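You operate a simulated robot arm through the tools that you are given. There is no shell and no other tool.

You are at the controls of a simulated two-armed robot. One attempt, no reset.

TASK
Squeeze the yellow cone to about 60 N in the tester, then wind the blue knob back.
Fine: press the red button once first; knob to the white mark; leave the cone in, tray shut. Set down upright: what you pick out.

Only the result counts: the job must be done as asked and must still hold three seconds after the hand-in. Knocking over, shifting, dropping, spilling or breaking anything else fails it.

THE ROBOT
Two 7-joint arms with fingered hands on one trunk that stands fixed in place. Base frame: the origin is at the foot of the trunk, x ahead of it, y to its left, z up. Lengths are in m, angles in degrees, forces in N, time in s.
The left shoulder is at [0.07, 0.14, 1.133], the right one opposite. With the tool pointing down near the work surface each hand reaches from about 0.46 to 0.84 m from the base axis, measured 20 degrees to its own side. Payload 3.9 kg a hand.
The TCP of each hand is the grasp point between the finger pads, 0.029 m short of the fingertips. In the tool frame z runs along the fingers and y along their closing line. The gripper opens to 0.1 m; its body begins 0.034 m behind the TCP. The gripper is a hand of 5 fingers: y runs from the thumb to the fingers, the wrist lies at [-0.015, -0.105, -0.177] in the tool frame.
Orientation is that of the tool frame in the base frame, as a unit quaternion [w, x, y, z]. With the fingers straight down and the wrist toward the robot, the tool's x, y and z point along [0, 1, 0], [1, 0, 0] and [0, 0, -1] of the base frame.

THE INTERFACE
- The arms move only by the tool servo_tool. It takes "left_motion", "right_motion" or both (then of equal length, played together; a hand with none holds still); each is a list of rows, each a list of 6 numbers: the shift along the base's x, y, z in units of 400 mm (1.0 is 400 mm), then the turn, a rotation vector about the base's x, y, z in units of 90 degrees (1.0 is 90 degrees). In form: [[dx, dy, dz, ax, ay, az], ...]. A call has 1 to 20 rows; each row is the pose to reach, as a shift and turn from the pose commanded when the call began. A call with a number of a shift or a turn outside -1 to 1 is refused whole. Each row takes 0.2 s and may step no farther than 0.05 m and 8.6 degrees from the row before; otherwise, the whole call is refused. Where a pose cannot be reached the arm comes as near as it can. A force on the tool above 90 N (or 10 N above the force at the start of the call, whichever is more), or a blocked arm, ends the call early, and 0.2 s more pass. In this call time passes only in rows, and 0.2 s behind the last. It gives the time, the measured TCP pose, the force on the tool (base axes), the opening and the grip force at its end, in the units of the frame above (readings bear some noise), with the torque about the TCP (base axes, N m) and any sound that the robot's microphone picked up, and new pictures: "show" is both (left out), scene, wrist or none (wrist: the cameras of the hands that moved).
- Cameras (640 x 400 px; columns grow to the right, rows downward): "scene" is now at [0.1504, -0.0182, 1.473]; the picture's right is [-0.08, -1.00, 0.00], its down [-0.33, 0.03, -0.94] and it looks along [0.94, -0.08, -0.34] (base axes); focal length 214 px, centre (320, 200). "left" rides on the left gripper at [-0.066, -0.086, -0.121] in its tool frame; the picture's right is [-0.76, -0.31, 0.58], its down [0.59, -0.70, 0.40] and it looks along [0.28, 0.64, 0.71] (tool axes); focal length 247 px, centre (320, 200). "right" rides on the right gripper at [0.066, -0.086, -0.121] in its tool frame; the picture's right is [-0.76, 0.31, -0.58], its down [-0.59, -0.70, 0.40] and it looks along [-0.28, 0.64, 0.71] (tool axes); focal length 247 px, centre (320, 200).
- slide_trunk(by): slides the trunk up (or, below 0, down) by that many m; the arms and the scene camera ride with it, the base frame stays. It gives what a move gives, with no picture.
- set_fingers(index, middle, ring, little, thumb_bend, thumb_turn, hand): sets how far each is bent, from 0 (flat) to 1 (curled in); at 0.3 the hand is open as for a grip, at 0.7 the pads meet at the TCP. One left out holds its place. A second passes; each finger stops where it meets its share of the squeeze, and holds until it gets a number again. It is the only way to open and close the hand. It gives what a move gives, with no picture; readings hold the bend of each and the force on index, middle, ring, little, thumb and palm. thumb_turn goes from beside the hand (0) to across from the fingers (1), as for a grip.
- pan_tilt(pan, tilt): turns the head with the scene camera to pan (to the left, within 86 degrees either way) and tilt (down, from -29 to 69), counted from straight ahead of the robot. It gives what a move gives, and a new picture of the scene camera.
- point_at(camera, pixels): for up to 12 pixels [column, row] of the newest picture of that camera ("zoom" is the newest enlarged one), the place [x, y, z] in the base frame of the surface seen there, good to about 0.002 m, but the place of the scene camera against the robot may be out by one fixed shift of up to 0.025 m in any direction. The clock stands still meanwhile.
- inspect(camera, box): a new picture of the part [left, top, right, bottom] of that camera's present view, enlarged. The clock stands still meanwhile.
- hand_in(): hands the job in; it is judged then, once.

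Leave the grippers open and the arms clear of the work at the hand-in unless told otherwise.

The tools are called after "Call:" as a command line: name --argument value ..., lists and objects as JSON in quotes. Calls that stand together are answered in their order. servo_tool: Moves the arms, as the interface text tells. Its arguments: {"type":"object","properties":{"left_motion":{"type":"array","items":{"type":"array","items":{"type":"number"}}},"right_motion":{"type":"array","items":{"type":"array","items":{"type":"number"}}},"show":{"type":"string","enum":["both","scene","wrist","none"]}},"required":[]} The other tools are called the same way: slide_trunk (by) moves the trunk up or down; set_fingers (index, middle, ring, little, thumb_bend, thumb_turn, hand) moves the fingers one by one; pan_tilt (pan, tilt) turns the head that bears the scene camera; point_at (camera, pixels) gives the place of the surface under pixels of a picture; inspect (camera, box) takes an enlarged picture of a part of a camera's view; hand_in () hands the job in.

At the start:

```text
time: 0.0
left_tool_pos: [0.3997, 0.1633, 1.4693]
left_tcp_rot: [0.0, 0.707, 0.707, 0.0]
left_force: [0.1, -1.2, 0.3]
left_ft_torque: [-0.04, -0.01, 0.01]
left_gripper_width: 0.1
left_gripper_force: 0.3
left_shape: jaw
left_bend: [0.3, 0.3, 0.3, 0.3, 0.3, 0.98]
left_finger forces: [0.0, 0.0, 0.1, 0.0, 0.1, 0.0]
right_tool_pos: [0.3477, -0.1114, 1.5002]
right_tcp_rot: [0.001, 0.707, 0.707, 0.001]
right_force: [-0.4, 0.0, -0.6]
right_ft_torque: [-0.02, -0.02, 0.0]
right_gripper_width: 0.0996
right_gripper_force: 0.0
right_shape: jaw
right_bend: [0.3, 0.3, 0.3, 0.3, 0.3, 0.98]
right_finger forces: [0.1, 0.0, 0.1, 0.0, 0.0, 0.0]
trunk travel left (down, up): [-0.775, 0.065]
head pan, tilt (commanded): [-4.7, 19.6]
```

scene: 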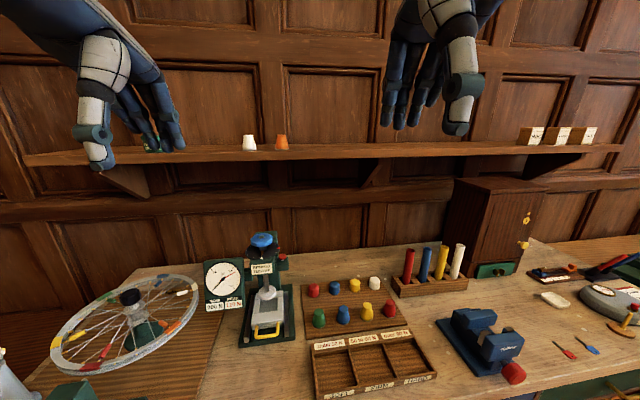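
right: 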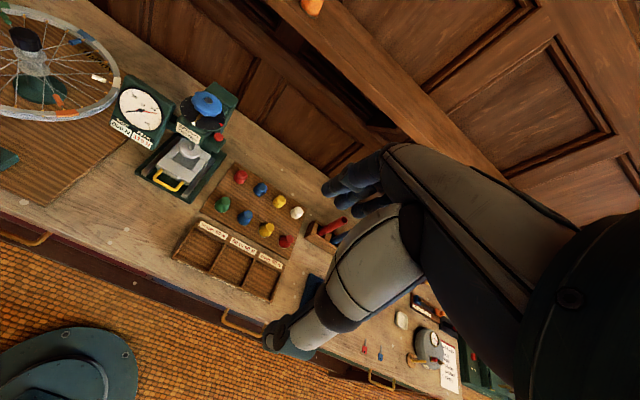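
left: 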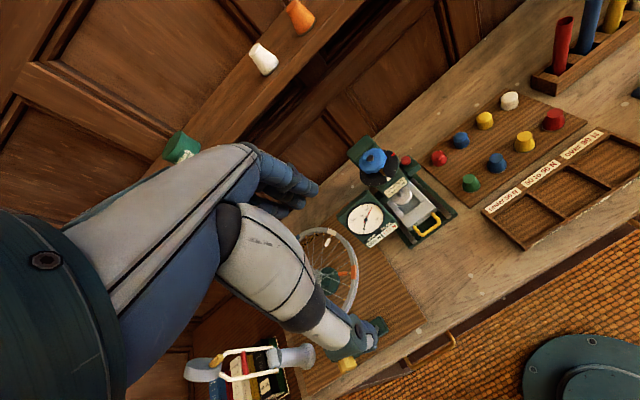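

I see the tester (dial, blue knob, yellow-handled tray) around pixels 200-290, 235-340 and the coloured pieces on a mat around 300-400, 280-330. I'll take enlarged views of both first.

Call:
inspect --camera "scene" --box '[190, 220, 310, 350]'

Call:
inspect --camera "scene" --box '[290, 260, 450, 400]'

Call:
inspect --camera "right" --box '[100, 70, 330, 300]'

Call:
inspect --camera "left" --box '[330, 70, 630, 270]'

```text
3.08 times, centred on (250, 285) of scene
```

zoom: 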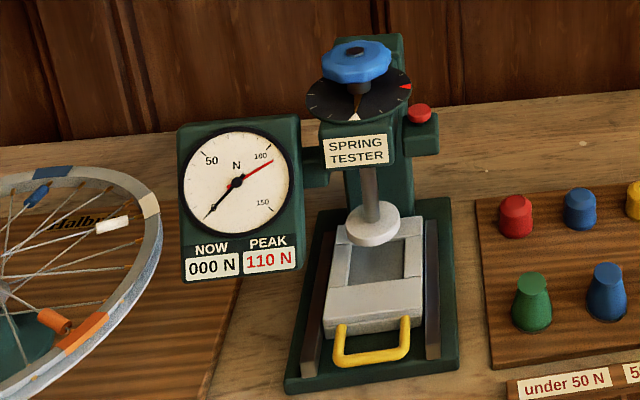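

```text
2.86 times, centred on (370, 330) of scene
```

zoom: 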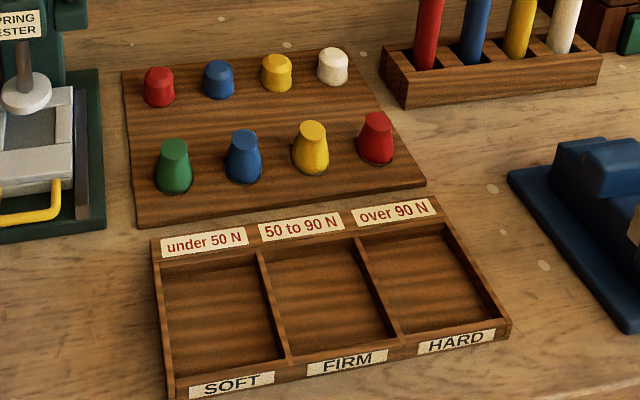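

```text
1.74 times, centred on (215, 185) of right
```

zoom: 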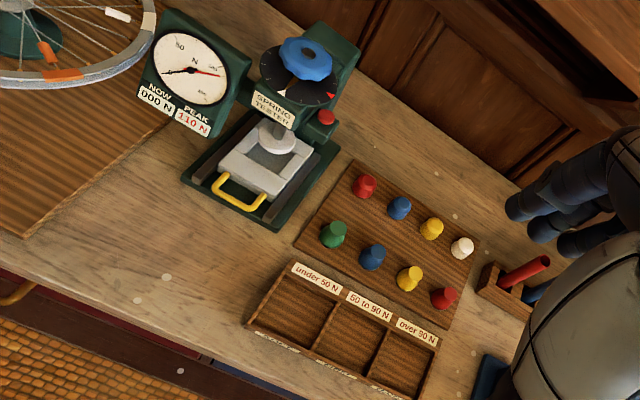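

```text
2.00 times, centred on (480, 170) of left
```

zoom: 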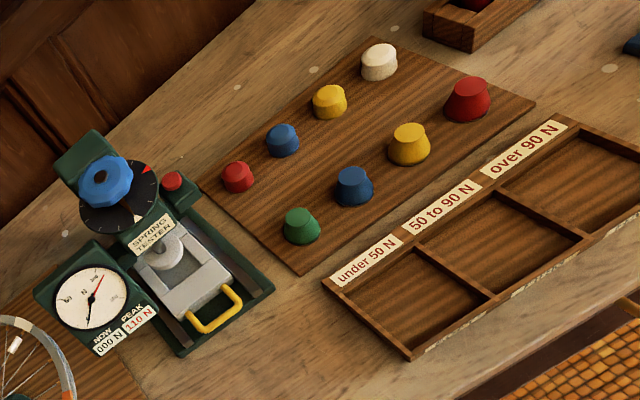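

The tester shows NOW 000 N, PEAK 110 N; the disc under the blue knob has a red and a white mark. Front row pieces look like cones, the back row like cylinders. Let me read the places of the key things from the scene camera.

Call:
point_at --camera "scene" --pixels '[[263, 240], [283, 257], [267, 292], [265, 325], [268, 337], [317, 318], [343, 313], [367, 309], [389, 307], [355, 286], [375, 340], [300, 270]]'

Call:
pan_tilt --pan 10 --tilt 40

```text
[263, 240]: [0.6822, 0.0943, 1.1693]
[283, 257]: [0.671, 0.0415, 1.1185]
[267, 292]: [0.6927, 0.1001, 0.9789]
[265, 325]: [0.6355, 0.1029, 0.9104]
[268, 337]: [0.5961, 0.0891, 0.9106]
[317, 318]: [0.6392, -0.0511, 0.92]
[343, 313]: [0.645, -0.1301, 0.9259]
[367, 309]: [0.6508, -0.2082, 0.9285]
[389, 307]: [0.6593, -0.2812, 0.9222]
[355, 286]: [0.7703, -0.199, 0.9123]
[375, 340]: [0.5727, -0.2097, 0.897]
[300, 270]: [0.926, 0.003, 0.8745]
```

```text
time: 0.8
left_tool_pos: [0.4009, 0.1635, 1.4685]
left_tcp_rot: [0.0, 0.708, 0.707, 0.0]
left_force: [-0.1, -1.0, -0.1]
left_ft_torque: [0.02, -0.03, 0.01]
left_gripper_width: 0.1002
left_gripper_force: 0.2
left_shape: jaw
left_bend: [0.3, 0.3, 0.3, 0.3, 0.3, 0.98]
left_finger forces: [0.0, 0.0, 0.0, 0.0, 0.1, 0.1]
right_tool_pos: [0.3492, -0.1128, 1.4982]
right_tcp_rot: [0.0, 0.707, 0.707, 0.0]
right_force: [-0.7, -0.4, -0.2]
right_ft_torque: [-0.03, 0.0, -0.01]
right_gripper_width: 0.1
right_gripper_force: 0.0
right_shape: jaw
right_bend: [0.3, 0.3, 0.3, 0.3, 0.3, 0.98]
right_finger forces: [0.0, 0.0, 0.0, 0.1, 0.1, 0.0]
trunk travel left (down, up): [-0.775, 0.065]
head pan, tilt (commanded): [10.0, 40.0]
```

scene: 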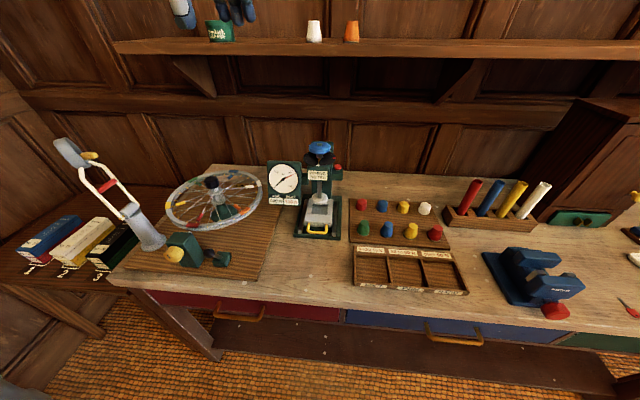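

The bench top is near z 0.875. Now I'll zoom in on the tester and the pieces from this view.

Call:
inspect --camera "scene" --box '[260, 135, 350, 245]'

Call:
inspect --camera "scene" --box '[295, 138, 345, 170]'

Call:
inspect --camera "scene" --box '[345, 190, 475, 300]'

```text
3.64 times, centred on (305, 190) of scene
```

zoom: 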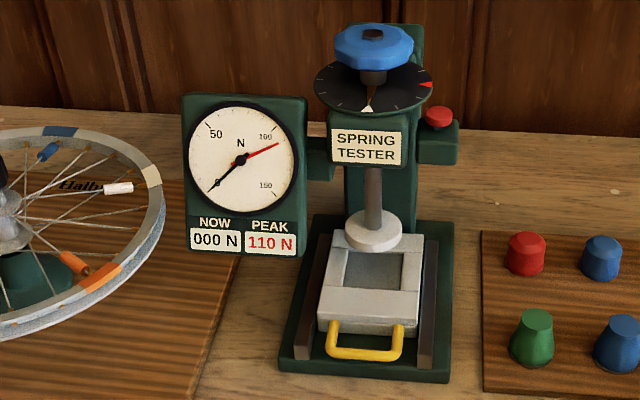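

```text
12.50 times, centred on (320, 154) of scene
```

zoom: 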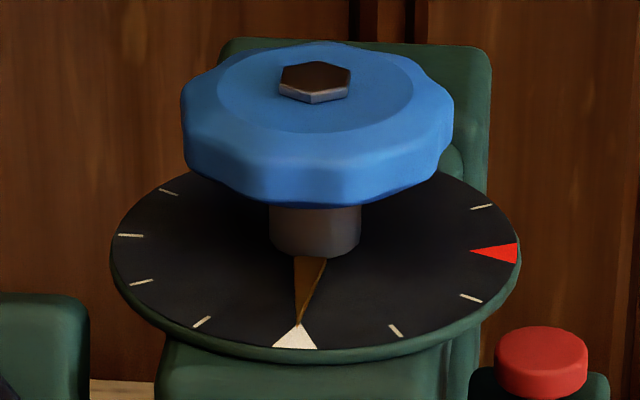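

```text
3.64 times, centred on (410, 245) of scene
```

zoom: 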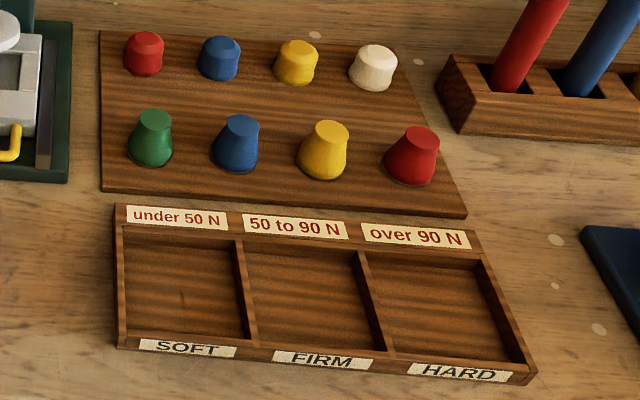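

The brass pointer on the knob now stands at the white mark (nearest me), red mark to the right. I'll measure tray, pocket, ram, knob, and the cones through the zoomed picture.

Call:
inspect --camera "scene" --box '[285, 180, 350, 245]'

```text
6.15 times, centred on (318, 212) of scene
```

zoom: 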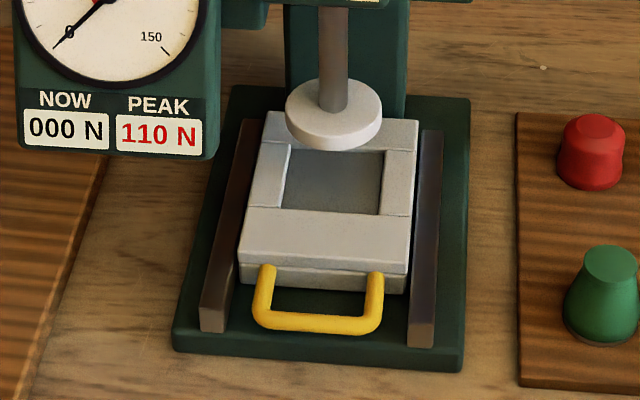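

Call:
point_at --camera "zoom" --pixels '[[334, 110], [333, 133], [290, 150], [384, 155], [380, 210], [276, 204], [335, 185], [246, 255], [405, 263], [318, 322], [265, 270], [374, 278]]'

Call:
point_at --camera "zoom" --pixels '[[220, 325], [420, 340], [236, 125], [432, 135], [410, 130], [185, 345], [460, 365], [250, 95], [460, 105], [300, 350]]'

```text
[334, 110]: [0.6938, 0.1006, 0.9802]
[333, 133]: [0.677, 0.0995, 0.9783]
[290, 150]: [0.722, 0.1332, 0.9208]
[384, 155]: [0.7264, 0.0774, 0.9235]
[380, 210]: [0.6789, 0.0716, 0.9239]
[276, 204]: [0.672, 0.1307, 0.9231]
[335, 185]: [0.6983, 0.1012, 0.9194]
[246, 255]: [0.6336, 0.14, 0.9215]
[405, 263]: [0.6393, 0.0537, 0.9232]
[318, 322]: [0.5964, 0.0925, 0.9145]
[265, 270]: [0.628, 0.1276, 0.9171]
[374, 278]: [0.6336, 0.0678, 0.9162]
```

```text
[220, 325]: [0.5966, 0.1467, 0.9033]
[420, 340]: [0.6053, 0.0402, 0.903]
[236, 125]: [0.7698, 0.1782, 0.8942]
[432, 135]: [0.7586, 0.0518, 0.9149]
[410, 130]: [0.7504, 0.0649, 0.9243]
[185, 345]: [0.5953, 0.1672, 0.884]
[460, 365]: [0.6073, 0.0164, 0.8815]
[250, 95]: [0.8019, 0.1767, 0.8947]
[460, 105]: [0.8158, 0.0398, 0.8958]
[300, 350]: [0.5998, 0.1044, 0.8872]
```

The ram disc sits right over the pocket, so the tray is shut now. Next I calibrate the scene camera against the wrist cameras by measuring the same features through the left and right wrist cameras (zoomed).

Call:
inspect --camera "left" --box '[330, 125, 470, 250]'

```text
3.20 times, centred on (400, 188) of left
```

zoom: 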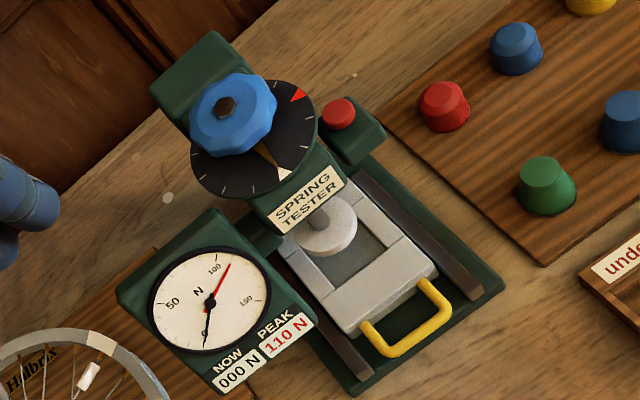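

Call:
point_at --camera "zoom" --pixels '[[226, 108], [336, 113], [432, 290], [390, 350], [335, 283], [360, 330], [435, 270], [283, 174], [298, 95], [190, 70], [240, 55], [545, 165]]'

Call:
point_at --camera "zoom" --pixels '[[270, 90], [200, 125], [195, 95], [250, 140], [310, 130], [200, 185], [335, 222], [320, 148], [377, 135], [500, 285], [348, 392], [480, 290]]'

```text
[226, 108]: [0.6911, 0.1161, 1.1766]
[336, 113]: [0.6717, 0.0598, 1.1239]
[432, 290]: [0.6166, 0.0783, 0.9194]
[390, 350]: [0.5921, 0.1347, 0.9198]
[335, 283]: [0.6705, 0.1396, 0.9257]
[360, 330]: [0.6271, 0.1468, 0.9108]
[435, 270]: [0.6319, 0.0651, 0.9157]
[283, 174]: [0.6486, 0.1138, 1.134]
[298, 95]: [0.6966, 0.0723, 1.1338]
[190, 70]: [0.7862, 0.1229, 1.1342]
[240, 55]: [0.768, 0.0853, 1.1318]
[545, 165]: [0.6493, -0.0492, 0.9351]
```

```text
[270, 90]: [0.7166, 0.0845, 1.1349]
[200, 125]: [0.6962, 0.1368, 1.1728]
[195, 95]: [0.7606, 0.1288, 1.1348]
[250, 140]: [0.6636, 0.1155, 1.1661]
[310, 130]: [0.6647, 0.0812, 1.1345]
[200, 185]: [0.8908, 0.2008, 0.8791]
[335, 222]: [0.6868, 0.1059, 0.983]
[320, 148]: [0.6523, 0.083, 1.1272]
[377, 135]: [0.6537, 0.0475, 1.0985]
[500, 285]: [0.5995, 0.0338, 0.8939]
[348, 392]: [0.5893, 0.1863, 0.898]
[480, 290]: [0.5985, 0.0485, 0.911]
```

Comparing: the scene camera reads about 0.018 m low in y and 0.006 low in z against the wrist cameras. I'll bring both hands nearer (still high above everything) for closer wrist views: left toward the tester, right toward the pieces.

Call:
servo_tool --left_motion '[[0, 0.1, -0.05, 0, 0, 0], [0, 0.2, -0.12, 0, 0, 0], [0, 0.25, -0.22, 0, 0, 0], [0, 0.25, -0.32, 0, 0, 0], [0, 0.25, -0.4, 0, 0, 0]]' --right_motion '[[0.05, -0.05, -0.1, 0, 0, 0], [0.1, -0.1, -0.2, 0, 0, 0], [0.15, -0.15, -0.3, 0, 0, 0], [0.2, -0.2, -0.4, 0, 0, 0], [0.25, -0.2, -0.5, 0, 0, 0]]' --show "both"

```text
time: 2.0
left_tool_pos: [0.4008, 0.2666, 1.3075]
left_tcp_rot: [0.0, 0.707, 0.707, 0.001]
left_force: [0.0, -0.1, -0.4]
left_ft_torque: [-0.03, 0.02, 0.06]
left_gripper_width: 0.0997
left_gripper_force: 0.0
left_shape: jaw
left_bend: [0.3, 0.3, 0.3, 0.3, 0.3, 0.98]
left_finger forces: [0.0, 0.0, 0.0, 0.1, 0.1, 0.0]
right_tool_pos: [0.4484, -0.19, 1.2986]
right_tcp_rot: [0.001, 0.707, 0.707, -0.001]
right_force: [0.2, -0.1, -0.9]
right_ft_torque: [-0.03, 0.0, -0.03]
right_gripper_width: 0.0998
right_gripper_force: 0.0
right_shape: jaw
right_bend: [0.3, 0.3, 0.3, 0.3, 0.3, 0.98]
right_finger forces: [0.0, 0.0, 0.1, 0.1, 0.0, 0.0]
trunk travel left (down, up): [-0.775, 0.065]
head pan, tilt (commanded): [10.0, 40.0]
```

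scene: 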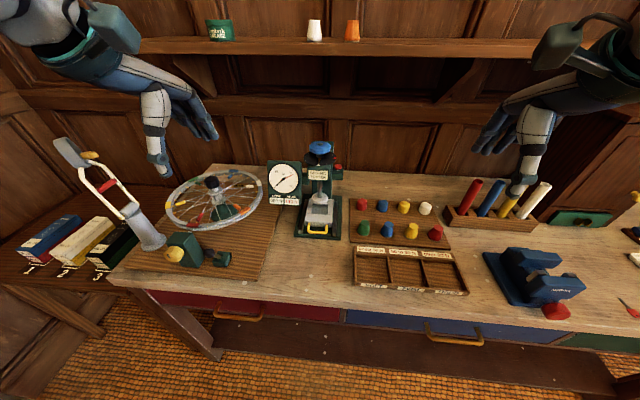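
right: 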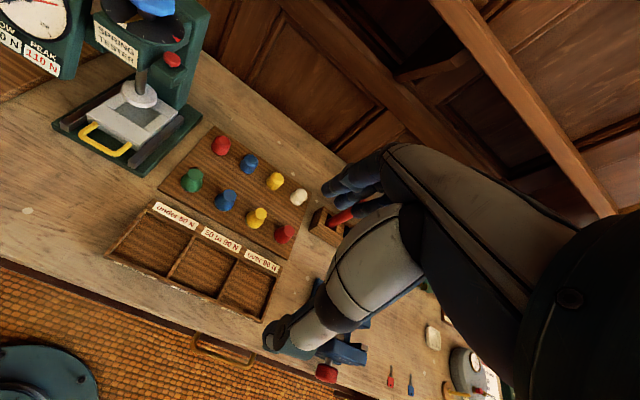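
left: 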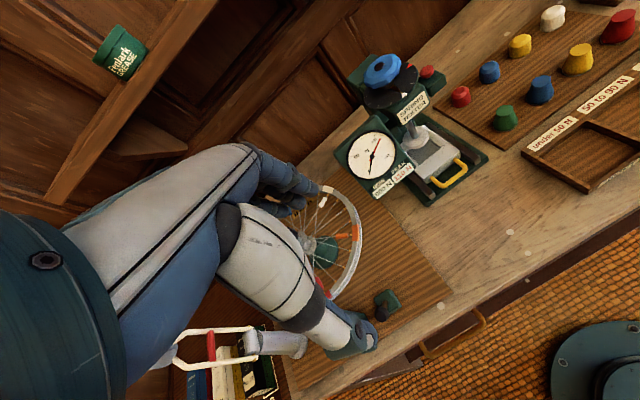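

Now enlarged views: the pieces from the right wrist camera and the tester from the left one.

Call:
inspect --camera "right" --box '[150, 110, 330, 260]'

Call:
point_at --camera "right" --pixels '[[222, 140], [250, 159], [276, 176], [299, 193], [194, 175], [228, 194], [259, 213], [286, 228], [172, 58], [240, 210], [200, 240], [180, 190]]'

Call:
inspect --camera "left" --box '[335, 45, 505, 215]'

```text
2.67 times, centred on (240, 185) of right
```

zoom: 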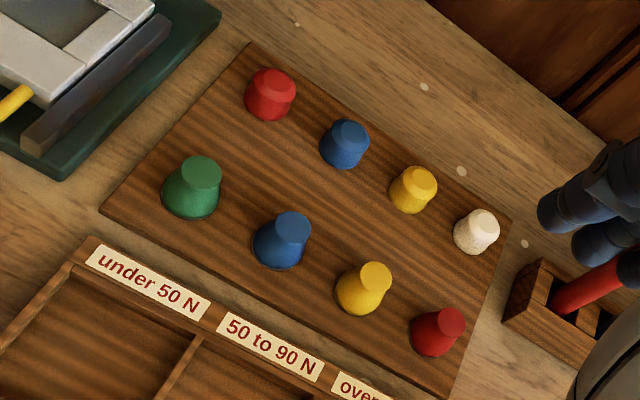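

```text
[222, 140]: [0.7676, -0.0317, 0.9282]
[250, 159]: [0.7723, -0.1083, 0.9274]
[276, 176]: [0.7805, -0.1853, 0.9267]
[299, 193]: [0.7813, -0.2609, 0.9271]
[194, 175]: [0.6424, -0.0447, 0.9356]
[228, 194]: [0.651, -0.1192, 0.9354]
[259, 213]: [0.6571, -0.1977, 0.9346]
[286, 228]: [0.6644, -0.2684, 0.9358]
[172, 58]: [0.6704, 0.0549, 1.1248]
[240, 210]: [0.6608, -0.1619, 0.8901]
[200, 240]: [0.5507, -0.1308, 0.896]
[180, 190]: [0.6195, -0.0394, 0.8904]
```

```text
2.35 times, centred on (420, 130) of left
```

zoom: 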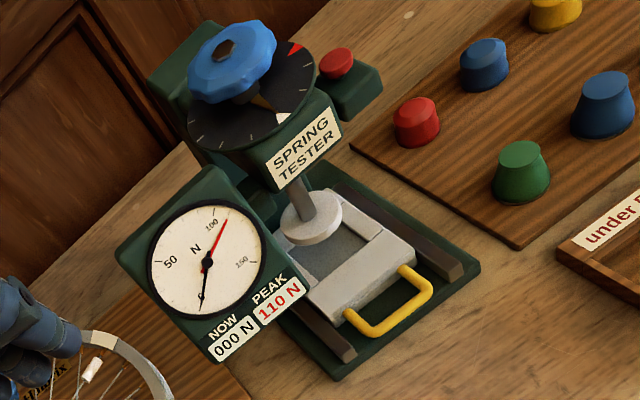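

Front row: true tapered cones (tops at z≈0.935, mat 0.890, so 45 mm tall); the yellow cone's top is at about (0.657, -0.198). Back row are drums. I'll zoom the right camera on the tray and ram, and left camera for the knob.

Call:
inspect --camera "right" --box '[40, 0, 220, 180]'

```text
2.22 times, centred on (130, 90) of right
```

zoom: 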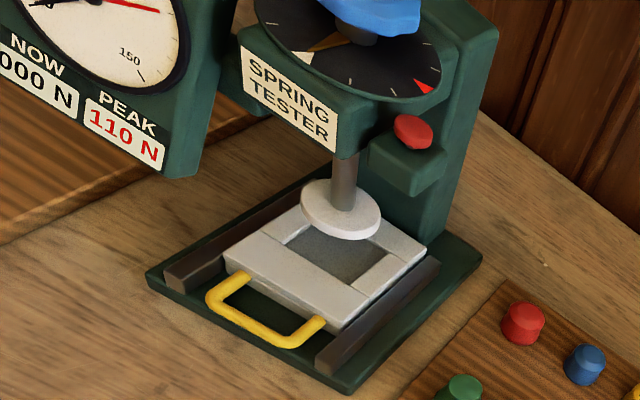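

Call:
point_at --camera "zoom" --pixels '[[330, 213], [340, 237], [343, 256], [330, 265], [290, 260], [360, 250], [300, 230], [395, 250], [350, 285], [280, 252], [415, 130], [405, 165]]'

Call:
point_at --camera "zoom" --pixels '[[230, 285], [212, 302], [250, 325], [285, 342], [315, 325], [270, 312], [330, 350], [410, 290], [180, 270], [250, 225], [290, 318], [340, 380]]'

```text
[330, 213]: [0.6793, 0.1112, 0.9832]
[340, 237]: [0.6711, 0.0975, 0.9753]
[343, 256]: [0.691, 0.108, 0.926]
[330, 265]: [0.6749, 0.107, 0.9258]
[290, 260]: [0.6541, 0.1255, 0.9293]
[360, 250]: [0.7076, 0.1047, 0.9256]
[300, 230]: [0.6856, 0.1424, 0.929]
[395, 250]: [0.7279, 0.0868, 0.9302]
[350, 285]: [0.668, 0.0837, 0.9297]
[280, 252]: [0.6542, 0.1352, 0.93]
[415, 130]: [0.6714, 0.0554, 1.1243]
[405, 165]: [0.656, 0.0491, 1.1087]
```

```text
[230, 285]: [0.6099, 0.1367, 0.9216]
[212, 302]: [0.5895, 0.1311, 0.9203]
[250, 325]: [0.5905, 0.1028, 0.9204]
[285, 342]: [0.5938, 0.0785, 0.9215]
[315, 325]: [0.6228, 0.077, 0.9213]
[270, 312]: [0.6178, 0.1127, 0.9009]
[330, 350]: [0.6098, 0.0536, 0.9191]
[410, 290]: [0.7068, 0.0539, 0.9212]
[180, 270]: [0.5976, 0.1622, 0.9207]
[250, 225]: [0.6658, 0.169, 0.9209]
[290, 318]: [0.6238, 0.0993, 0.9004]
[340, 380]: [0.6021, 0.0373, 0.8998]
```

Measured by the right wrist camera: pocket floor z≈0.926, rim 0.930, ram disc underside ≈0.972, handle bar at x≈0.59, y 0.078–0.131, z≈0.92, base top 0.900, red button top at (0.671, 0.055, 1.124). First the button: I'll shape the right hand with just the index out and then look where its tip is.

Call:
set_fingers --hand "right" --index 0.5 --middle 1.0 --ring 1.0 --little 1.0

Call:
inspect --camera "right" --box '[0, 0, 640, 400]'

Call:
inspect --camera "scene" --box '[440, 50, 640, 250]'

```text
time: 3.0
left_tool_pos: [0.3998, 0.2649, 1.3084]
left_tcp_rot: [0.0, 0.708, 0.707, 0.001]
left_force: [-0.4, -0.2, 1.0]
left_ft_torque: [0.0, -0.03, 0.01]
left_gripper_width: 0.0998
left_gripper_force: 0.0
left_shape: jaw
left_bend: [0.3, 0.3, 0.3, 0.3, 0.3, 0.98]
left_finger forces: [0.1, 0.0, 0.1, 0.0, 0.0, 0.1]
right_tool_pos: [0.4481, -0.1913, 1.2996]
right_tcp_rot: [0.0, 0.708, 0.706, 0.0]
right_force: [0.1, 0.7, 0.7]
right_ft_torque: [-0.01, 0.01, -0.04]
right_gripper_width: 0.0747
right_gripper_force: 0.0
right_shape: fingers
right_bend: [0.5, 1.0, 1.0, 1.0, 0.3, 0.98]
right_finger forces: [0.0, 0.1, 0.1, 0.0, 0.1, 0.1]
trunk travel left (down, up): [-0.775, 0.065]
head pan, tilt (commanded): [10.0, 40.0]
```

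```text
1.00 times, centred on (320, 200) of right (not enlarged: the box is as wide or as high as the picture)
```

zoom: 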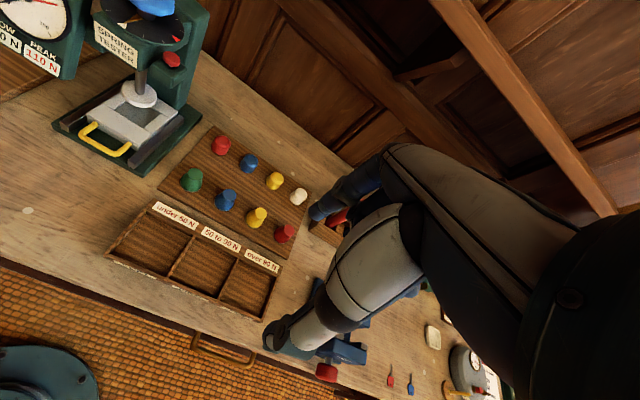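

```text
2.00 times, centred on (540, 150) of scene
```

zoom: 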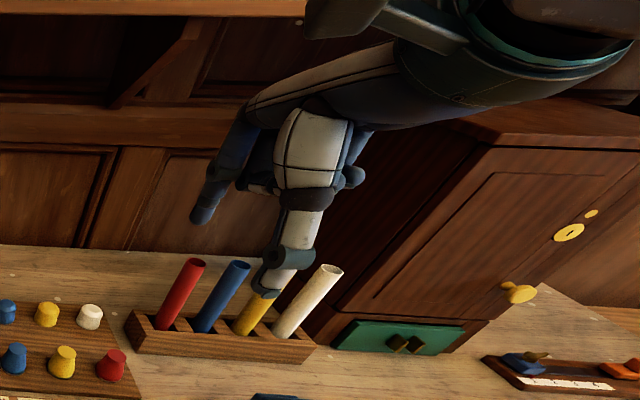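

The index finger points down alone (scene zoom tip ≈ (200,220); right camera tip ≈ (316,212)). I'll measure the fingertip and thumb tip positions.

Call:
point_at --camera "zoom" --pixels '[[201, 215], [205, 200], [222, 170], [240, 135], [275, 290], [285, 270], [300, 150], [195, 205]]'

Call:
point_at --camera "right" --pixels '[[316, 213], [320, 205], [340, 190], [365, 170], [275, 343], [300, 340], [345, 260], [400, 170]]'

```text
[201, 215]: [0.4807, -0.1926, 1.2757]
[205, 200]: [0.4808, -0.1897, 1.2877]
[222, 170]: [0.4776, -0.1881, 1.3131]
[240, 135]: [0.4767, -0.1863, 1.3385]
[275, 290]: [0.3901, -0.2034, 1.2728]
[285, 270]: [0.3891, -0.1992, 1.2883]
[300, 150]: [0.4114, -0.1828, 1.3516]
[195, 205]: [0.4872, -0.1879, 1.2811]
```

```text
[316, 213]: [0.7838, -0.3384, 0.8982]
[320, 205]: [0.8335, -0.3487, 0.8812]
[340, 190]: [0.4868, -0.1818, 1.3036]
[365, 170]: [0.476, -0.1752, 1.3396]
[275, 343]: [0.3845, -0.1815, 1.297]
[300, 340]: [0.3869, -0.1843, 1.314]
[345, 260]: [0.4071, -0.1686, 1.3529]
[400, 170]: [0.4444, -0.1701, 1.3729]
```

Index tip sits roughly 0.043 ahead, 0.007 left and 0.025 below the TCP. I'll move the right hand at safe height so the index hovers about 10 cm above the red button at (0.672, 0.055), then check by camera.

Call:
servo_tool --right_motion '[[0.06, 0.085, -0.01, 0, 0, 0], [0.12, 0.17, -0.03, 0, 0, 0], [0.18, 0.255, -0.05, 0, 0, 0], [0.25, 0.34, -0.07, 0, 0, 0], [0.32, 0.42, -0.09, 0, 0, 0], [0.38, 0.51, -0.11, 0, 0, 0], [0.43, 0.58, -0.12, 0, 0, 0]]' --show "both"

```text
time: 4.6
left_tool_pos: [0.4013, 0.2668, 1.3088]
left_tcp_rot: [0.0, 0.707, 0.707, -0.001]
left_force: [0.4, 0.6, -0.6]
left_ft_torque: [0.0, 0.03, 0.03]
left_gripper_width: 0.0996
left_gripper_force: 0.1
left_shape: jaw
left_bend: [0.3, 0.3, 0.3, 0.3, 0.3, 0.98]
left_finger forces: [0.0, 0.0, 0.1, 0.0, 0.0, 0.0]
right_tool_pos: [0.6232, 0.0411, 1.2497]
right_tcp_rot: [0.001, 0.707, 0.707, 0.0]
right_force: [-0.2, -0.1, -0.4]
right_ft_torque: [-0.03, 0.01, -0.03]
right_gripper_width: 0.0746
right_gripper_force: 0.2
right_shape: fingers
right_bend: [0.5, 1.0, 1.0, 1.0, 0.3, 0.98]
right_finger forces: [0.1, 0.0, 0.0, 0.0, 0.0, 0.1]
trunk travel left (down, up): [-0.775, 0.065]
head pan, tilt (commanded): [10.0, 40.0]
```

scene: 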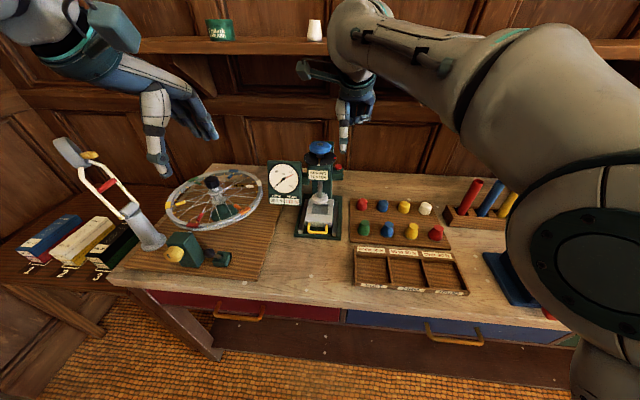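
right: 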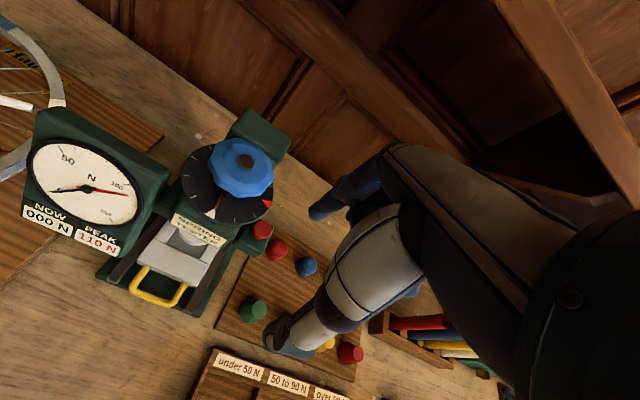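

The right camera now sees the button at (262,229) and the index tip at (314,212). I'll measure both and the knob closely.

Call:
inspect --camera "right" --box '[170, 100, 350, 250]'

Call:
point_at --camera "right" --pixels '[[262, 229], [316, 211], [322, 206], [340, 190], [245, 160], [216, 210], [268, 204], [192, 165], [240, 165], [262, 120]]'

```text
2.67 times, centred on (260, 175) of right
```

zoom: 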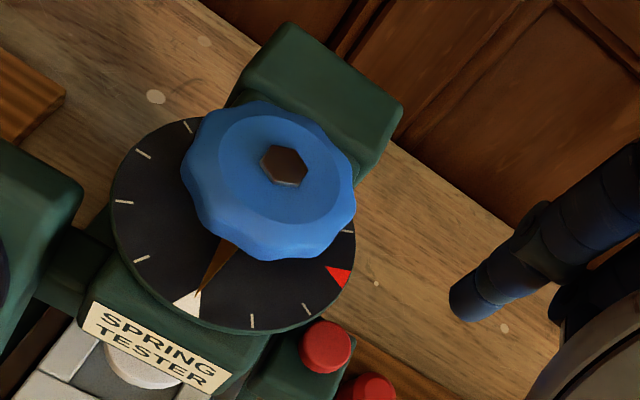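

```text
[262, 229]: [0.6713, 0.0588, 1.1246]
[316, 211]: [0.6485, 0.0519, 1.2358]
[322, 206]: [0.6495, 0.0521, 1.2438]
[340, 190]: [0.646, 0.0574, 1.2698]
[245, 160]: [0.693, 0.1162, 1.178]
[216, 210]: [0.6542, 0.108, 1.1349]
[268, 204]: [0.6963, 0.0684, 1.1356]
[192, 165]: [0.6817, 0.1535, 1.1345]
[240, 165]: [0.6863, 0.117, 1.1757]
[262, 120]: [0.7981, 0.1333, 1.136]
```

I'll measure the index finger more finely along its middle on the zoomed picture.

Call:
point_at --camera "zoom" --pixels '[[465, 300], [475, 295], [485, 290], [500, 270], [520, 260], [560, 240], [600, 200], [323, 345], [340, 275], [283, 165], [195, 300], [320, 240]]'

```text
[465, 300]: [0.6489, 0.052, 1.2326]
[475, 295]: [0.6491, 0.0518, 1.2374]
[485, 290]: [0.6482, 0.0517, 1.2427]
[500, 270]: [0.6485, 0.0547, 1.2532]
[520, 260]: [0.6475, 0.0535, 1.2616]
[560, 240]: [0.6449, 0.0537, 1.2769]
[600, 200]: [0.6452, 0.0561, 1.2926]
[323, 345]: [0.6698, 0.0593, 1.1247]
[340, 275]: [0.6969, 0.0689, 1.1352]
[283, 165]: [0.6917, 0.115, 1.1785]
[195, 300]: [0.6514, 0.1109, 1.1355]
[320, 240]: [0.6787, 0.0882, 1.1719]
```

Index tip centre ≈ (0.656, 0.0485), bottom ≈1.228; button centre ≈ (0.671, 0.058), disc rim close by on its far left. I'll aim 5 mm to the side away from the disc: shift +0.013 x, +0.005 y and descend to about 17 mm above the button, then check.

Call:
servo_tool --right_motion '[[0.032, 0.012, 0, 0, 0, 0], [0.032, 0.012, -0.08, 0, 0, 0], [0.032, 0.012, -0.15, 0, 0, 0], [0.032, 0.012, -0.2, 0, 0, 0]]' --show "both"

Call:
inspect --camera "right" --box '[220, 120, 400, 270]'

```text
time: 5.6
left_tool_pos: [0.4002, 0.2656, 1.3088]
left_tcp_rot: [0.0, 0.706, 0.708, 0.0]
left_force: [-0.1, 0.5, 0.1]
left_ft_torque: [0.01, 0.0, 0.01]
left_gripper_width: 0.0997
left_gripper_force: 0.1
left_shape: jaw
left_bend: [0.3, 0.3, 0.3, 0.3, 0.3, 0.98]
left_finger forces: [0.1, 0.0, 0.1, 0.1, 0.0, 0.1]
right_tool_pos: [0.6338, 0.0451, 1.1704]
right_tcp_rot: [0.0, 0.708, 0.707, 0.0]
right_force: [-0.2, 0.3, -0.1]
right_ft_torque: [0.01, 0.01, -0.01]
right_gripper_width: 0.0746
right_gripper_force: 0.1
right_shape: fingers
right_bend: [0.5, 1.0, 1.0, 1.0, 0.3, 0.98]
right_finger forces: [0.1, 0.0, 0.0, 0.0, 0.0, 0.1]
trunk travel left (down, up): [-0.775, 0.065]
head pan, tilt (commanded): [10.0, 40.0]
```

scene: 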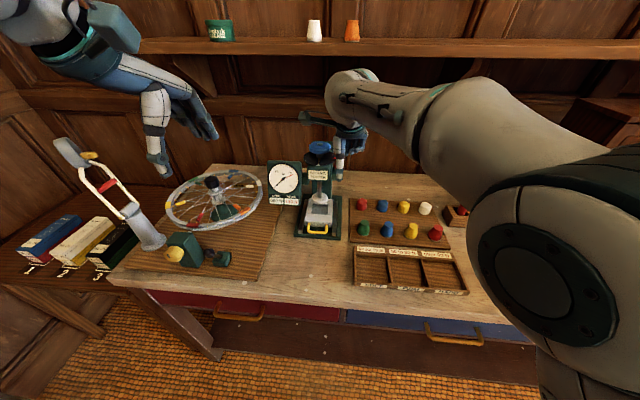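
right: 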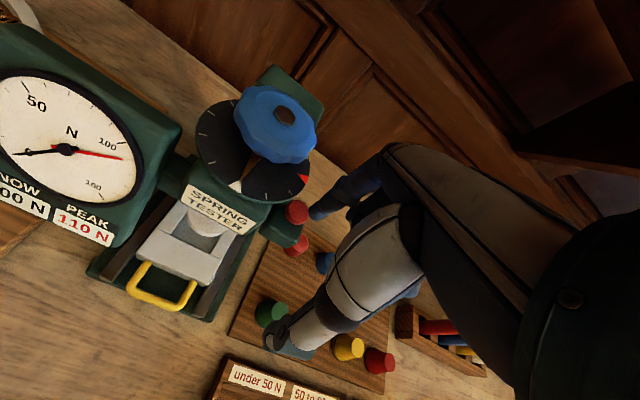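

```text
2.67 times, centred on (310, 195) of right
```

zoom: 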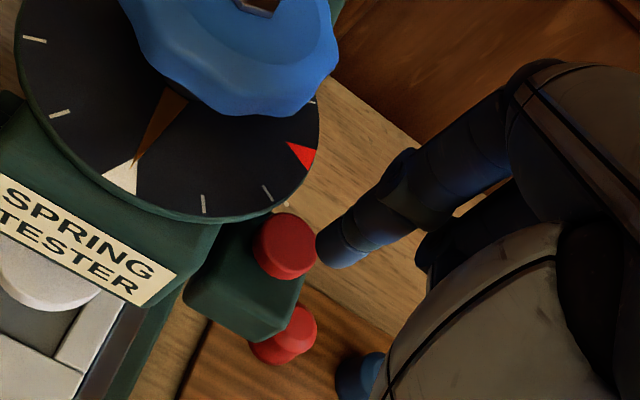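

Call:
point_at --camera "zoom" --pixels '[[335, 250], [345, 240], [360, 235], [325, 235], [340, 260], [285, 240], [300, 225], [270, 245], [306, 190], [300, 155], [430, 170], [435, 255]]'

```text
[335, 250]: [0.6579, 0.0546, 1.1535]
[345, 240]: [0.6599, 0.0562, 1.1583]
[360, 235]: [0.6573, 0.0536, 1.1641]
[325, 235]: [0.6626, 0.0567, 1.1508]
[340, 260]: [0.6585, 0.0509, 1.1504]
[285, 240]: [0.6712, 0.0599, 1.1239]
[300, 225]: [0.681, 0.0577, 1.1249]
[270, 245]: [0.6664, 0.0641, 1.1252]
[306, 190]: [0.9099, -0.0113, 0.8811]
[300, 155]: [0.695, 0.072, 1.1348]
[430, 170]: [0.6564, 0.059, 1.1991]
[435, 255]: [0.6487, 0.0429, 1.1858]
```

Finger tip centre ≈ (0.665, 0.051), bottom ≈1.147; button top 1.1245. I'll shift 4 mm ahead and 2 mm left and press down in small steps, to just past contact, watching force and sound.

Call:
servo_tool --right_motion '[[0.01, 0.006, -0.015, 0, 0, 0], [0.01, 0.006, -0.03, 0, 0, 0], [0.01, 0.006, -0.045, 0, 0, 0], [0.01, 0.006, -0.055, 0, 0, 0], [0.01, 0.006, -0.06, 0, 0, 0], [0.01, 0.006, -0.065, 0, 0, 0]]' --show "wrist"

Call:
inspect --camera "right" --box '[220, 120, 400, 270]'

```text
time: 7.0
left_tool_pos: [0.4003, 0.2652, 1.3084]
left_tcp_rot: [0.0, 0.707, 0.708, 0.0]
left_force: [0.2, -0.5, -0.3]
left_ft_torque: [-0.01, -0.02, 0.0]
left_gripper_width: 0.0999
left_gripper_force: 0.1
left_shape: jaw
left_bend: [0.3, 0.3, 0.3, 0.3, 0.3, 0.98]
left_finger forces: [0.0, 0.1, 0.0, 0.1, 0.0, 0.0]
right_tool_pos: [0.6388, 0.0385, 1.1566]
right_tcp_rot: [-0.005, 0.712, 0.702, 0.011]
right_force: [0.2, -0.8, 0.3]
right_ft_torque: [0.02, -0.01, 0.01]
right_gripper_width: 0.0745
right_gripper_force: 0.1
right_shape: fingers
right_bend: [0.5, 1.0, 1.0, 1.0, 0.3, 0.98]
right_finger forces: [0.0, 0.1, 0.0, 0.0, 0.0, 0.0]
trunk travel left (down, up): [-0.775, 0.065]
head pan, tilt (commanded): [10.0, 40.0]
```

right: 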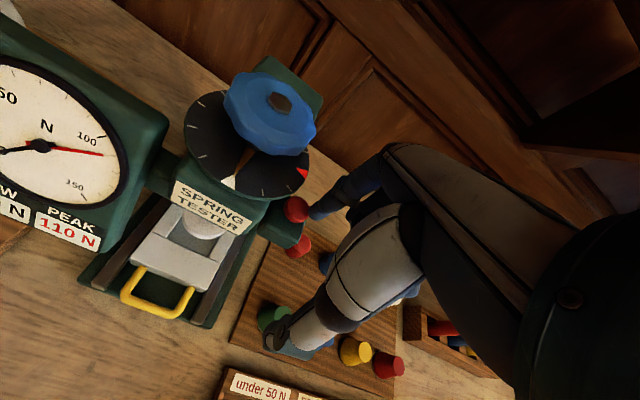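

```text
2.67 times, centred on (310, 195) of right
```

zoom: 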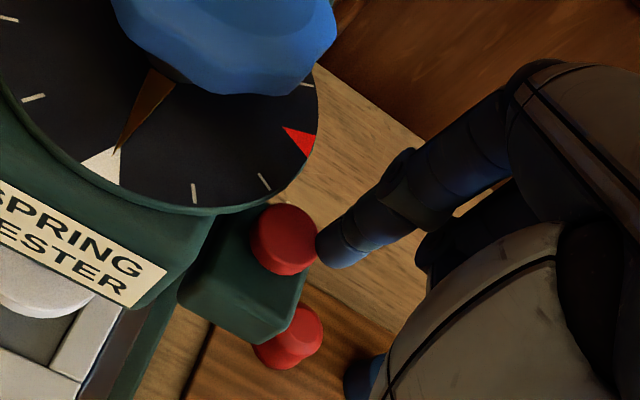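

The arm stopped short at z 1.157 with no force – a reach limit in that posture, button not touched yet. I'll lift, and yaw the right hand 30° counter-clockwise so the wrist lies toward the right shoulder, keeping the index above the button.

Call:
servo_tool --right_motion '[[0, 0, 0.08, 0, 0, 0], [0.0, -0.01, 0.12, 0, 0, 0.08], [0.005, -0.02, 0.12, 0, 0, 0.16], [0.01, -0.03, 0.12, 0, 0, 0.25], [0.015, -0.0425, 0.12, 0, 0, 0.333]]' --show "wrist"

Call:
inspect --camera "right" --box '[220, 120, 400, 270]'

```text
time: 8.2
left_tool_pos: [0.4004, 0.263, 1.3083]
left_tcp_rot: [0.0, 0.707, 0.708, -0.001]
left_force: [0.3, -0.1, 0.4]
left_ft_torque: [0.0, -0.01, 0.01]
left_gripper_width: 0.0999
left_gripper_force: 0.0
left_shape: jaw
left_bend: [0.3, 0.3, 0.3, 0.3, 0.3, 0.98]
left_finger forces: [0.1, 0.1, 0.1, 0.1, 0.0, 0.0]
right_tool_pos: [0.6426, 0.029, 1.1919]
right_tcp_rot: [-0.001, 0.501, 0.866, 0.001]
right_force: [0.6, -0.5, 1.1]
right_ft_torque: [0.01, 0.04, -0.06]
right_gripper_width: 0.0747
right_gripper_force: 0.0
right_shape: fingers
right_bend: [0.5, 1.0, 1.0, 1.0, 0.3, 0.98]
right_finger forces: [0.0, 0.0, 0.0, 0.0, 0.0, 0.0]
trunk travel left (down, up): [-0.775, 0.065]
head pan, tilt (commanded): [10.0, 40.0]
```

right: 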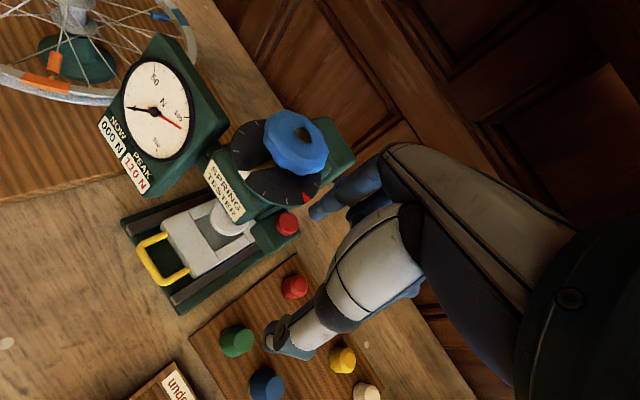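

```text
2.67 times, centred on (310, 195) of right
```

zoom: 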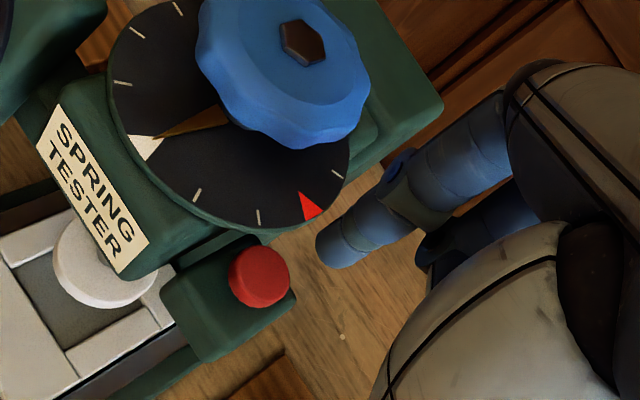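

Reachable now: pose (0.643, 0.029, 1.192), yawed 30°. I'll measure finger, button and disc again.

Call:
point_at --camera "zoom" --pixels '[[335, 250], [345, 240], [325, 240], [340, 262], [258, 275], [255, 262], [285, 270], [308, 210], [300, 45], [140, 145], [370, 225], [430, 180]]'

```text
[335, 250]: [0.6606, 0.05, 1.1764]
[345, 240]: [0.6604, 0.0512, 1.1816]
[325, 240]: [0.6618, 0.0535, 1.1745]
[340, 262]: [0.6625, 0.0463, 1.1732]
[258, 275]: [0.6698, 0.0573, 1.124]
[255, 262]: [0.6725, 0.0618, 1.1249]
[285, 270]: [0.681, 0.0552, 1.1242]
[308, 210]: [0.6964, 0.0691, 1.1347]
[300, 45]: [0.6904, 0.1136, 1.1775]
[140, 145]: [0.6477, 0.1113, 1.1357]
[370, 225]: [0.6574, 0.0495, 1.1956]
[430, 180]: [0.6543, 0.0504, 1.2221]
```

Finger centre ≈ (0.6686, 0.0505), 23 mm below TCP; button centre ≈ (0.672, 0.0575). Shift 1 mm ahead, 3 mm left and descend slowly to just past contact (TCP z ≈ 1.144).

Call:
servo_tool --right_motion '[[0.003, 0.0075, -0.03, 0, 0, 0], [0.003, 0.0075, -0.07, 0, 0, 0], [0.003, 0.0075, -0.09, 0, 0, 0], [0.003, 0.0075, -0.1, 0, 0, 0], [0.003, 0.0075, -0.11, 0, 0, 0], [0.003, 0.0075, -0.12, 0, 0, 0]]' --show "wrist"

Call:
inspect --camera "right" --box '[220, 120, 400, 270]'

```text
time: 9.6
left_tool_pos: [0.3972, 0.2651, 1.3086]
left_tcp_rot: [0.001, 0.707, 0.707, 0.001]
left_force: [0.7, 0.4, -0.4]
left_ft_torque: [0.06, -0.01, -0.03]
left_gripper_width: 0.0999
left_gripper_force: 0.0
left_shape: jaw
left_bend: [0.3, 0.3, 0.3, 0.3, 0.3, 0.98]
left_finger forces: [0.0, 0.1, 0.1, 0.0, 0.1, 0.0]
right_tool_pos: [0.6435, 0.0333, 1.1477]
right_tcp_rot: [0.001, 0.5, 0.866, 0.002]
right_force: [-0.6, 1.0, 5.3]
right_ft_torque: [0.16, -0.13, 0.04]
right_gripper_width: 0.0748
right_gripper_force: 2.7
right_shape: fingers
right_bend: [0.5, 1.0, 1.0, 1.0, 0.3, 0.98]
right_finger forces: [5.3, 0.1, 0.1, 0.0, 0.0, 0.0]
trunk travel left (down, up): [-0.775, 0.065]
head pan, tilt (commanded): [10.0, 40.0]
heard: click
```

right: 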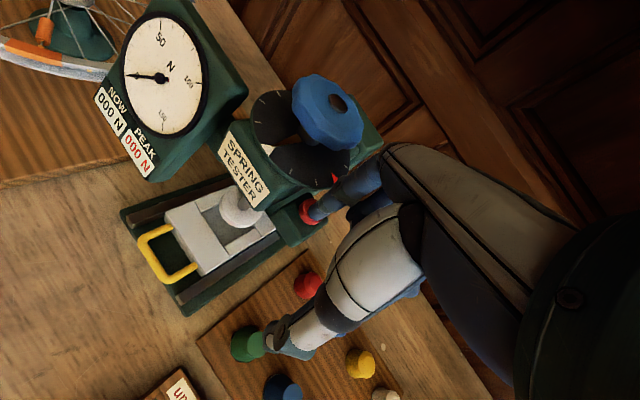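

```text
2.67 times, centred on (310, 195) of right
```

zoom: 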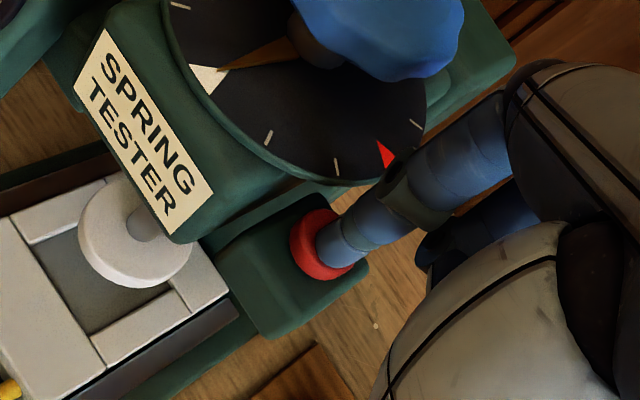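

Click heard and PEAK now reads 000 N: the button is pressed once. I lift straight up and take the right hand back and away to the right.

Call:
servo_tool --right_motion '[[0, 0, 0.05, 0, 0, 0], [0, 0, 0.15, 0, 0, 0], [0, -0.01, 0.25, 0, 0, 0], [-0.05, -0.1, 0.3, 0, 0, 0], [-0.12, -0.19, 0.3, 0, 0, 0], [-0.2, -0.28, 0.3, 0, 0, 0], [-0.28, -0.37, 0.3, 0, 0, 0], [-0.36, -0.46, 0.3, 0, 0, 0], [-0.4, -0.56, 0.3, 0, 0, 0]]' --show "both"

Call:
set_fingers --hand "left" --index 0.5 --middle 1.0 --ring 1.0 --little 1.0

```text
time: 11.6
left_tool_pos: [0.3993, 0.2635, 1.3084]
left_tcp_rot: [-0.001, 0.707, 0.707, 0.001]
left_force: [-0.6, -0.1, -0.7]
left_ft_torque: [-0.01, 0.01, 0.0]
left_gripper_width: 0.0998
left_gripper_force: 0.1
left_shape: jaw
left_bend: [0.3, 0.3, 0.3, 0.3, 0.3, 0.98]
left_finger forces: [0.1, 0.1, 0.0, 0.0, 0.0, 0.0]
right_tool_pos: [0.482, -0.1911, 1.2654]
right_tcp_rot: [0.001, 0.501, 0.866, 0.001]
right_force: [0.0, -0.1, 0.3]
right_ft_torque: [0.04, -0.04, -0.05]
right_gripper_width: 0.0747
right_gripper_force: 0.0
right_shape: fingers
right_bend: [0.5, 1.0, 1.0, 1.0, 0.3, 0.98]
right_finger forces: [0.0, 0.0, 0.0, 0.1, 0.0, 0.0]
trunk travel left (down, up): [-0.775, 0.065]
head pan, tilt (commanded): [10.0, 40.0]
```

scene: 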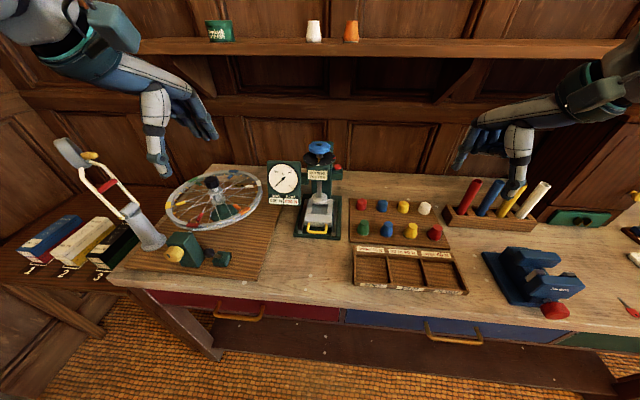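
right: 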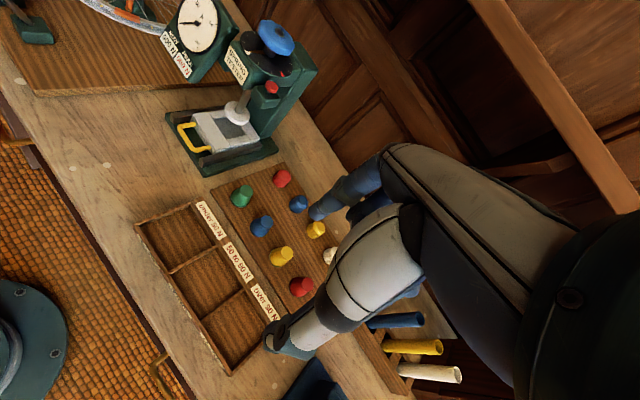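

```text
time: 12.6
left_tool_pos: [0.3992, 0.2646, 1.3087]
left_tcp_rot: [0.0, 0.707, 0.707, 0.0]
left_force: [0.2, 0.1, -0.4]
left_ft_torque: [0.01, 0.02, 0.01]
left_gripper_width: 0.0749
left_gripper_force: 0.0
left_shape: fingers
left_bend: [0.5, 1.0, 1.0, 1.0, 0.3, 0.98]
left_finger forces: [0.0, 0.1, 0.0, 0.0, 0.0, 0.0]
right_tool_pos: [0.4837, -0.191, 1.266]
right_tcp_rot: [0.001, 0.501, 0.866, 0.001]
right_force: [0.1, -0.9, -0.1]
right_ft_torque: [0.02, 0.0, 0.0]
right_gripper_width: 0.0746
right_gripper_force: 0.1
right_shape: fingers
right_bend: [0.5, 1.0, 1.0, 1.0, 0.3, 0.98]
right_finger forces: [0.0, 0.0, 0.1, 0.1, 0.1, 0.0]
trunk travel left (down, up): [-0.775, 0.065]
head pan, tilt (commanded): [10.0, 40.0]
```

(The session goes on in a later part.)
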